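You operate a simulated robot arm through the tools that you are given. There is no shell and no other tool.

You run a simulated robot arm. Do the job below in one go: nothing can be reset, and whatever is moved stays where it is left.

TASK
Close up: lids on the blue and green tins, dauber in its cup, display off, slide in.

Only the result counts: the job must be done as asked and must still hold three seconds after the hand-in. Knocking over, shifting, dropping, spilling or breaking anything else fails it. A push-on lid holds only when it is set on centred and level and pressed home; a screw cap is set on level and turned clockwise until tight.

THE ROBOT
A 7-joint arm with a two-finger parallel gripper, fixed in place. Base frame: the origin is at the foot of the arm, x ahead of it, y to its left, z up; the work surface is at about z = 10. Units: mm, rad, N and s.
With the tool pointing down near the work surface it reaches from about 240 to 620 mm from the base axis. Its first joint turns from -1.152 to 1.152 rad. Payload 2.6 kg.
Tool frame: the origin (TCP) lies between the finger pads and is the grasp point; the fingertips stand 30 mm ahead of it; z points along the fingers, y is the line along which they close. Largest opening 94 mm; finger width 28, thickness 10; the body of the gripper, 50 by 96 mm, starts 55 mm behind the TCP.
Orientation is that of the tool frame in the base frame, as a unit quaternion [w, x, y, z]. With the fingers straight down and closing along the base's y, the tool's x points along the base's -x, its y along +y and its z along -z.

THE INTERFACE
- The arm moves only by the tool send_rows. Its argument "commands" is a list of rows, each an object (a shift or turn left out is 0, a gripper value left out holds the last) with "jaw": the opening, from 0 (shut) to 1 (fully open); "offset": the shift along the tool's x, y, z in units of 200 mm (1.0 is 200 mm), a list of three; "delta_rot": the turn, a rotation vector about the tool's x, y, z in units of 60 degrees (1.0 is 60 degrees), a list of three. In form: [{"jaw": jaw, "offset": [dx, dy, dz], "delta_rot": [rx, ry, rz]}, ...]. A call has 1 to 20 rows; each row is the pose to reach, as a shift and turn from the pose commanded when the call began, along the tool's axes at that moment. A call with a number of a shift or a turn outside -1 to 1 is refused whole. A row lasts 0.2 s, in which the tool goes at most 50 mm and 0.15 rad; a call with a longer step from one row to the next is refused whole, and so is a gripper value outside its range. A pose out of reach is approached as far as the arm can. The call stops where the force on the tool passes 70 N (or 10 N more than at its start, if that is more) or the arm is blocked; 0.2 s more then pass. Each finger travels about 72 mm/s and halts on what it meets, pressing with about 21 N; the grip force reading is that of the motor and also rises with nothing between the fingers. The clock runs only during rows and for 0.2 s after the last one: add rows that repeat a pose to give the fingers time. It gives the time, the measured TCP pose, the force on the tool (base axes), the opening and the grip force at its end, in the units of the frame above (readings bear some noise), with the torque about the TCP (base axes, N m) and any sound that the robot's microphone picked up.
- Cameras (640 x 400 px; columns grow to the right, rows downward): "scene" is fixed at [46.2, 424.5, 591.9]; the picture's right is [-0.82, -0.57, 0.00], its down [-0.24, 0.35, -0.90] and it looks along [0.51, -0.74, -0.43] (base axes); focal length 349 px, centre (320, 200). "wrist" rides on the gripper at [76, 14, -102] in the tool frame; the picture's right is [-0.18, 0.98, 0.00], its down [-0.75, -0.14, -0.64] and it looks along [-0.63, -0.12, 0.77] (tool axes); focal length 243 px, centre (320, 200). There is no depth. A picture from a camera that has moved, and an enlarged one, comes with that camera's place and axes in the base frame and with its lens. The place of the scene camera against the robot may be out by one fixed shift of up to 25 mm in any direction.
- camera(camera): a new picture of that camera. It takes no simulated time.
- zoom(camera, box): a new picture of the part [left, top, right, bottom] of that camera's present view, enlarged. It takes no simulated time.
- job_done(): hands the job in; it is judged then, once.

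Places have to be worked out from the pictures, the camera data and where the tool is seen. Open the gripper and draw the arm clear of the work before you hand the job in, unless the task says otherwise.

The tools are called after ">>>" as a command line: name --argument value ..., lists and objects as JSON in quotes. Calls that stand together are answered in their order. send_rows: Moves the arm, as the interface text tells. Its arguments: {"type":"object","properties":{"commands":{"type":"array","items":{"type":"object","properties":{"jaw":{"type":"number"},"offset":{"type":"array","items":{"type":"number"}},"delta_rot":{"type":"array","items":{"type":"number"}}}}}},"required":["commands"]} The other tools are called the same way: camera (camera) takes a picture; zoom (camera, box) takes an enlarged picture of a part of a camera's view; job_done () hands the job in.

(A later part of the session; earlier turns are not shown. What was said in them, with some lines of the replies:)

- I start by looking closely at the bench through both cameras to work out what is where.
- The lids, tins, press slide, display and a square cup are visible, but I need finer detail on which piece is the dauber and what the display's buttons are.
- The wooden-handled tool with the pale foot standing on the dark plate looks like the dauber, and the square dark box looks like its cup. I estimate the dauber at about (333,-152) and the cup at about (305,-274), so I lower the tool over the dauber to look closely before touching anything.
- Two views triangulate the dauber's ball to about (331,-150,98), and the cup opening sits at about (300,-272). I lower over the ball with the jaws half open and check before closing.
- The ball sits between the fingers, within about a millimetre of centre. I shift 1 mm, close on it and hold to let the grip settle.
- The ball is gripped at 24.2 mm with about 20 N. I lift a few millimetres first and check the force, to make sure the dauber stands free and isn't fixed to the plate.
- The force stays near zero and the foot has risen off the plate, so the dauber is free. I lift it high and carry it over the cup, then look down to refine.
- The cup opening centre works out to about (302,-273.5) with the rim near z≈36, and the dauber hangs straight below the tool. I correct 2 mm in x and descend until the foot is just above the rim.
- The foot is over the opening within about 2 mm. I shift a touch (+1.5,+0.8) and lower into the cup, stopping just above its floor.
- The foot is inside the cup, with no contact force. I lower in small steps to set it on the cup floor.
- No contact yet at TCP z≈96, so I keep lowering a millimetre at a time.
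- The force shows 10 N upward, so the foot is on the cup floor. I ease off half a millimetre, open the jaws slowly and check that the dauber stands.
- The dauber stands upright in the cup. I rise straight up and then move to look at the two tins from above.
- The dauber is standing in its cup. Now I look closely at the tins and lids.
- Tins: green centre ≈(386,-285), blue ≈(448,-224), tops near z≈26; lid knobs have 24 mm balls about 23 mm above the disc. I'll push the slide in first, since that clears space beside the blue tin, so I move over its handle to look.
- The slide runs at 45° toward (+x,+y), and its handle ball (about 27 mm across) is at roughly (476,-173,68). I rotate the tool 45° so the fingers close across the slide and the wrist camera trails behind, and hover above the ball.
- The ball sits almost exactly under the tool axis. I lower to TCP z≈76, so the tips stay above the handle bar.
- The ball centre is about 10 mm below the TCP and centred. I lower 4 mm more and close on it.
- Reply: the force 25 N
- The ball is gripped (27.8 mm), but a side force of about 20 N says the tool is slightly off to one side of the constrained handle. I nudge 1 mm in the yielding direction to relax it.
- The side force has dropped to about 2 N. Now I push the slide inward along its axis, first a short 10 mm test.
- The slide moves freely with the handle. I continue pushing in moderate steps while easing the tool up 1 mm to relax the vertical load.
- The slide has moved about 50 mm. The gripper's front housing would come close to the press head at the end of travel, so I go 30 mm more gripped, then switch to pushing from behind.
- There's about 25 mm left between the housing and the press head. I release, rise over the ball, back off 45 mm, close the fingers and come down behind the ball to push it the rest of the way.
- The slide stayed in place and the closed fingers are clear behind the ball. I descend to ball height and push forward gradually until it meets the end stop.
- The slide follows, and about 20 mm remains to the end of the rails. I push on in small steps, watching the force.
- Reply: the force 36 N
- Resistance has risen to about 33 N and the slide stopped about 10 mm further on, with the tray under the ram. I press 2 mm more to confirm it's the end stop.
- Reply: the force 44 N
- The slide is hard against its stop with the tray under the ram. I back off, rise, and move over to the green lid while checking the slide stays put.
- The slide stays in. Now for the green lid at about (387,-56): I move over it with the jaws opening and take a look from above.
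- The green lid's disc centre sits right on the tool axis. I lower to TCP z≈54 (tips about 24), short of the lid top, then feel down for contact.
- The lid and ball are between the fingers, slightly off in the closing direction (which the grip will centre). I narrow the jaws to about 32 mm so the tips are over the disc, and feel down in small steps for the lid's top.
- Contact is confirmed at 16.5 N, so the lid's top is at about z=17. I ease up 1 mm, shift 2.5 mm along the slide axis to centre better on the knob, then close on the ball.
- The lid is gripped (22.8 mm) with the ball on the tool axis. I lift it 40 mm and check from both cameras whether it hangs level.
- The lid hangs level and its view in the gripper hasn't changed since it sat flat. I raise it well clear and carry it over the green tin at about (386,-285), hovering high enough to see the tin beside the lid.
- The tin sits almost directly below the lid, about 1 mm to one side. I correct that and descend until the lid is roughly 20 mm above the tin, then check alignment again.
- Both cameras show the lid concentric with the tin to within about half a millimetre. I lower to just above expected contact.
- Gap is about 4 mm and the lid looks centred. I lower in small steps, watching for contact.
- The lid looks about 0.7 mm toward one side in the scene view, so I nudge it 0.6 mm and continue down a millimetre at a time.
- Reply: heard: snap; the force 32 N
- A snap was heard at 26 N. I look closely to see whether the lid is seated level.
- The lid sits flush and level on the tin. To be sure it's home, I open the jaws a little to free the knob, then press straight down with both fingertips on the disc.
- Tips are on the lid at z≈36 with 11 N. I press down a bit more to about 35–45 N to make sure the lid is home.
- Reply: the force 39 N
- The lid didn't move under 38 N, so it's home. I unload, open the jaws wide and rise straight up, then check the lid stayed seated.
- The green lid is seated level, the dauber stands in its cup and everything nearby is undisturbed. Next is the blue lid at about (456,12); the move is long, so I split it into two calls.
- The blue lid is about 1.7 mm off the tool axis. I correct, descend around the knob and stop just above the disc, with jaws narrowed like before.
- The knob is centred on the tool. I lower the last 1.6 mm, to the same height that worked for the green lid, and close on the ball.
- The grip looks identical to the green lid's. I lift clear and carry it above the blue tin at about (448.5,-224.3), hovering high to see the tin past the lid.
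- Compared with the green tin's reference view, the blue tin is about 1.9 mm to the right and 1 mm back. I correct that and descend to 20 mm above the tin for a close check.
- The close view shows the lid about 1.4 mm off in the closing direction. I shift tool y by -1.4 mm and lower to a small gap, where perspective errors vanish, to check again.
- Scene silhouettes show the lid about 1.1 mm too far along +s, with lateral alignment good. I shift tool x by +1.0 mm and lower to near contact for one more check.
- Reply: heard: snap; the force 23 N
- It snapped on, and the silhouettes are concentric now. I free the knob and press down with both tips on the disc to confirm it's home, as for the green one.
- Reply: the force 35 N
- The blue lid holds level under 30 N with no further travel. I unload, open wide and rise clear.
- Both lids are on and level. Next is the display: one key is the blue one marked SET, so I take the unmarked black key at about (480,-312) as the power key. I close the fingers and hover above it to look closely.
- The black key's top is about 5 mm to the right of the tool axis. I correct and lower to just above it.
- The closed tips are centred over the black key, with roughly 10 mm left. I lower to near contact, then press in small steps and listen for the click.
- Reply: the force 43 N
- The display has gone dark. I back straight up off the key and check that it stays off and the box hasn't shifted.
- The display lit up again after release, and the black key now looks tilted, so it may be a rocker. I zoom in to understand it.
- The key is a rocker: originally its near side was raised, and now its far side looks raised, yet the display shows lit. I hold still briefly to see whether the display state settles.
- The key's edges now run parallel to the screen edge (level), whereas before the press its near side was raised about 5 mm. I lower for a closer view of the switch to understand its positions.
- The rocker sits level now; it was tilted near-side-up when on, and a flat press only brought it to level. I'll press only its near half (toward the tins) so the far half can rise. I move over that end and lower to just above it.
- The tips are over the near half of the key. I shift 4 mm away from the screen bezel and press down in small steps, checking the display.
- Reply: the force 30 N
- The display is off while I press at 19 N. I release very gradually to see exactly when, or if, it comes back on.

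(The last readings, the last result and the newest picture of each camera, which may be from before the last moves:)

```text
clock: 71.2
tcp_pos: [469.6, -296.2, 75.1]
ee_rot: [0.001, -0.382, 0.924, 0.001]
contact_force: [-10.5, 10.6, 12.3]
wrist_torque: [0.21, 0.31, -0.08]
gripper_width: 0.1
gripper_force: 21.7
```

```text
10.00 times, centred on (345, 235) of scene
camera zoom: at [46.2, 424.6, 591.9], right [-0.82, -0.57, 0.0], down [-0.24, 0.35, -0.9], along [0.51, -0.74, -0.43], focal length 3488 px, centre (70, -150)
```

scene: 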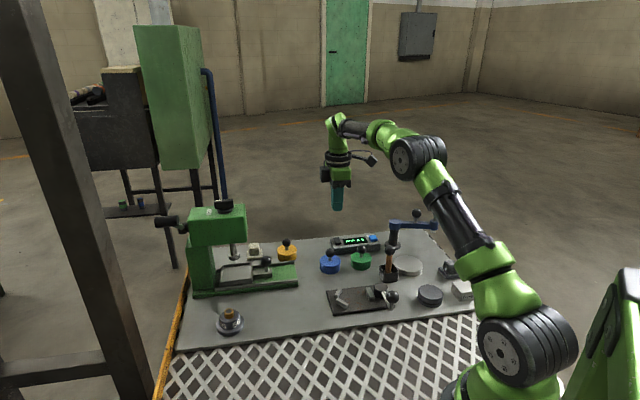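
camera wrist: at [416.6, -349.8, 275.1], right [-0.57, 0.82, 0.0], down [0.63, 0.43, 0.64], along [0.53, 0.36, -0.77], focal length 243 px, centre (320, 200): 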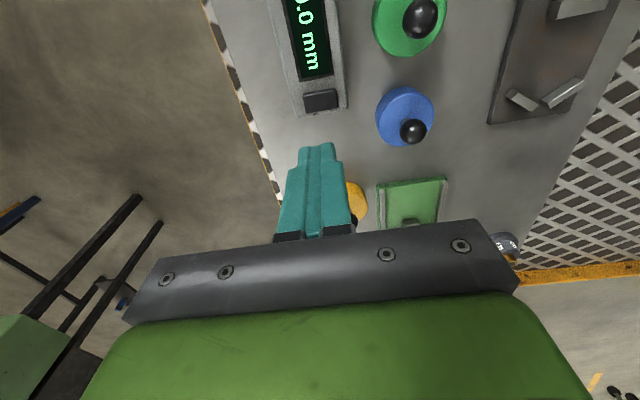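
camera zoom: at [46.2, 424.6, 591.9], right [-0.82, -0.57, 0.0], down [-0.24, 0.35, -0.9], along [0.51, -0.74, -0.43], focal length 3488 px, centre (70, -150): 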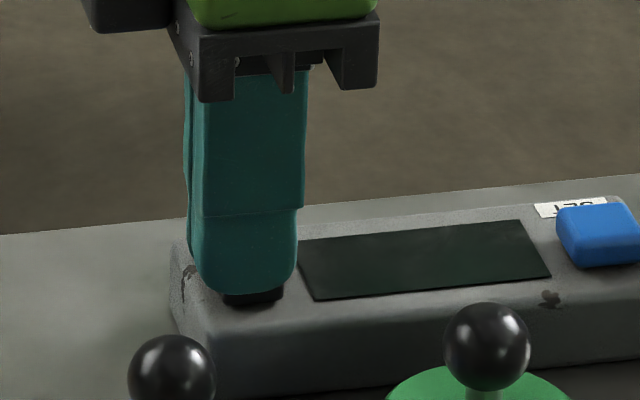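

>>> send_rows --commands '[{"jaw": 0.0, "offset": [0, 0, -0.006]}, {"jaw": 0.0, "offset": [0, 0, -0.006]}]'

>>> zoom --camera "scene" --box '[320, 215, 370, 255]'

```text
clock: 71.8
tcp_pos: [470.3, -296.9, 76.6]
ee_rot: [-0.001, -0.383, 0.924, -0.002]
contact_force: [0.7, 0.1, -0.1]
wrist_torque: [0.02, 0.01, -0.03]
gripper_width: 0.0
gripper_force: 20.6
```

```text
10.00 times, centred on (345, 235) of scene
camera zoom: at [46.3, 424.5, 591.9], right [-0.82, -0.57, 0.0], down [-0.24, 0.35, -0.9], along [0.51, -0.74, -0.43], focal length 3488 px, centre (70, -150)
```

zoom: 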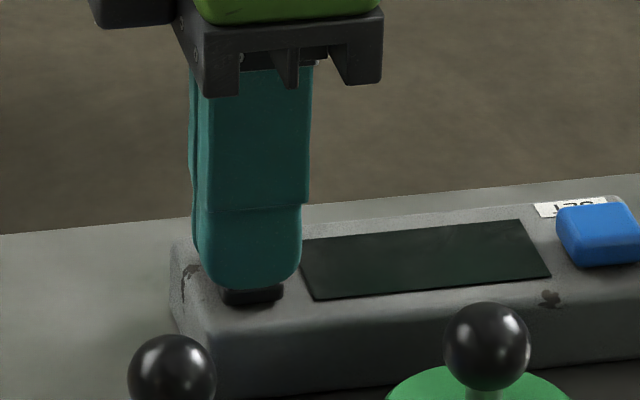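

Contact force is zero and the display stays off. I rise slowly and check again.

>>> send_rows --commands '[{"jaw": 0.0, "offset": [0, 0, -0.01]}, {"jaw": 0.0, "offset": [0, 0, -0.03]}, {"jaw": 0.0, "offset": [0, 0, -0.06]}, {"jaw": 0.0, "offset": [0, 0, -0.1]}, {"jaw": 0.0, "offset": [0, 0, -0.1]}]'

>>> zoom --camera "scene" --box '[320, 215, 370, 255]'

>>> zoom --camera "wrist" --box '[250, 50, 390, 170]'

```text
clock: 73.0
tcp_pos: [469.8, -298.2, 97.4]
ee_rot: [0.0, -0.382, 0.924, 0.0]
contact_force: [0.5, 0.3, -1.1]
wrist_torque: [0.01, 0.03, -0.01]
gripper_width: 0.0
gripper_force: 21.1
```

```text
10.00 times, centred on (345, 235) of scene
camera zoom: at [46.2, 424.5, 591.9], right [-0.82, -0.57, 0.0], down [-0.24, 0.35, -0.9], along [0.51, -0.74, -0.43], focal length 3488 px, centre (70, -150)
```

zoom: 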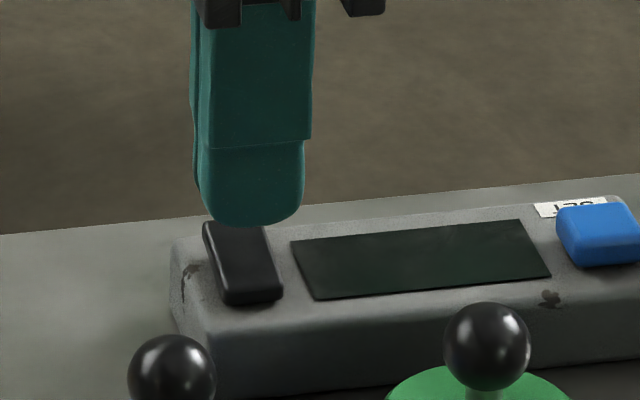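

```text
3.33 times, centred on (320, 110) of wrist
camera zoom: at [405.6, -340.0, 199.6], right [-0.57, 0.82, 0.0], down [0.63, 0.43, 0.64], along [0.53, 0.36, -0.77], focal length 809 px, centre (320, 500)
```

zoom: 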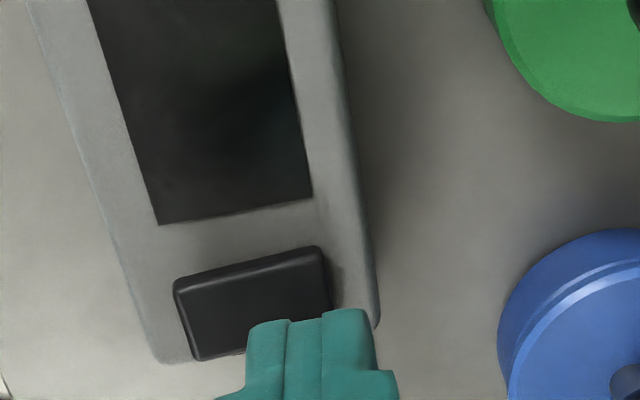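

The display is off and the rocker now rests near-side-down, so it's latched off. I rise high, open the gripper and draw the arm away from the work.

>>> send_rows --commands '[{"jaw": 0.0, "offset": [0, 0, -0.2]}, {"jaw": 0.0, "offset": [0, 0, -0.4]}, {"jaw": 0.2, "offset": [0, 0, -0.6]}, {"jaw": 0.4, "offset": [0, 0, -0.8]}, {"jaw": 0.6, "offset": [0, 0, -1.0]}, {"jaw": 0.8, "offset": [0.0, 0.2, -1.0]}, {"jaw": 0.8, "offset": [0.0, 0.4, -1.0]}, {"jaw": 0.8, "offset": [0.0, 0.6, -1.0]}, {"jaw": 0.8, "offset": [0.0, 0.8, -1.0]}, {"jaw": 0.8, "offset": [0.0, 0.8, -1.0]}]'

>>> camera --camera "scene"

>>> camera --camera "wrist"

>>> zoom --camera "scene" --box '[300, 210, 410, 290]'

>>> zoom --camera "scene" --box '[170, 200, 320, 340]'

```text
clock: 75.2
tcp_pos: [355.2, -183.9, 296.0]
ee_rot: [0.0, -0.382, 0.924, 0.001]
contact_force: [0.3, 0.9, -0.2]
wrist_torque: [-0.01, 0.01, 0.0]
gripper_width: 75.3
gripper_force: 0.2
```

```text
taken
```

scene: 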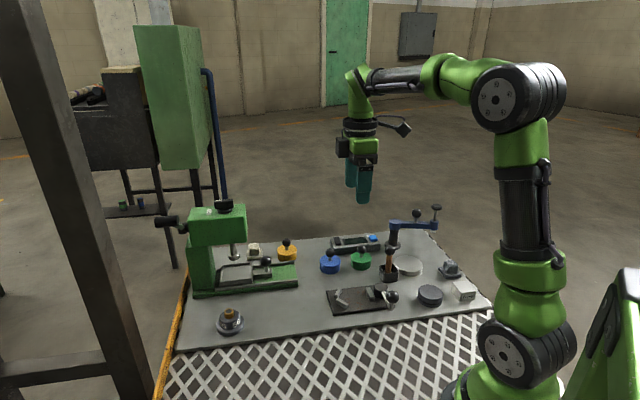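

```text
taken
camera wrist: at [291.9, -226.6, 399.1], right [-0.57, 0.82, 0.0], down [0.63, 0.43, 0.64], along [0.53, 0.36, -0.77], focal length 243 px, centre (320, 200)
```

wrist: 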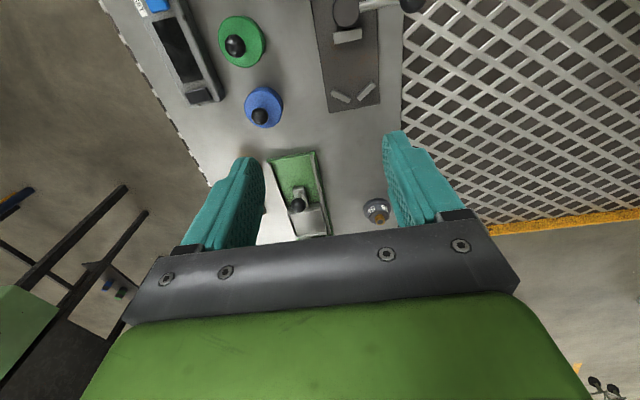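

```text
5.00 times, centred on (355, 250) of scene
camera zoom: at [46.2, 424.5, 591.9], right [-0.82, -0.57, 0.0], down [-0.24, 0.35, -0.9], along [0.51, -0.74, -0.43], focal length 1744 px, centre (145, -50)
```

zoom: 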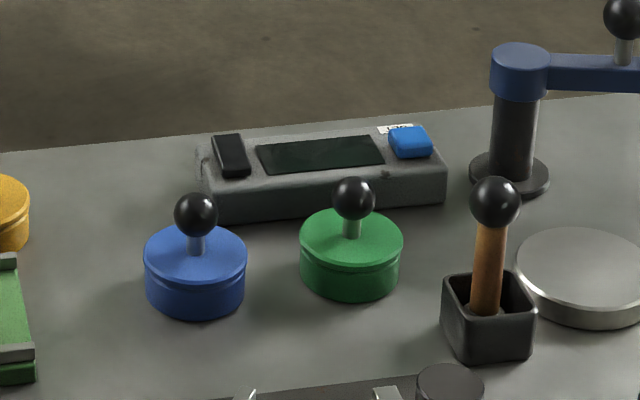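

```text
2.86 times, centred on (245, 270) of scene
camera zoom: at [46.2, 424.5, 591.9], right [-0.82, -0.57, 0.0], down [-0.24, 0.35, -0.9], along [0.51, -0.74, -0.43], focal length 997 px, centre (534, 0)
```

zoom: 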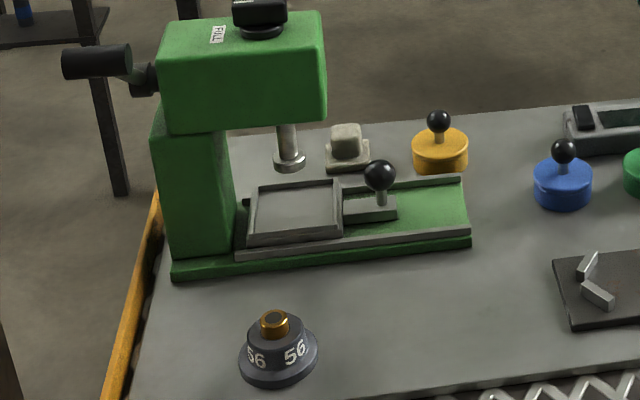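

Everything reads as done. Both lids are level and seated, and the dauber stands in its cup. The display has stayed dark for over three seconds, the slide is at its inner stop, and the gripper is open and clear, so I hand the job in.

>>> job_done

```text
The job is handed in.
```

The job is finished and handed in, with everything you asked for in place in the last pictures:

- **Lids:** the green and blue lids are on their tins, centred and level. Each snapped on and didn't move when I pressed down on it afterwards (about 38 N on green, 30 N on blue).
- **Dauber:** it stands upright in its cup.
- **Display:** it is off. The black key is a rocker, and my first press only brought it level, so the display lit again when I let go. Pressing just the near half latched it, and the display had been dark for more than three seconds when I handed in.
- **Slide:** it is pushed in against its end stop, with the tray under the ram. It stayed there when I let go.

Nothing else looks moved in the pictures. The gripper is open and the arm is clear of the work.
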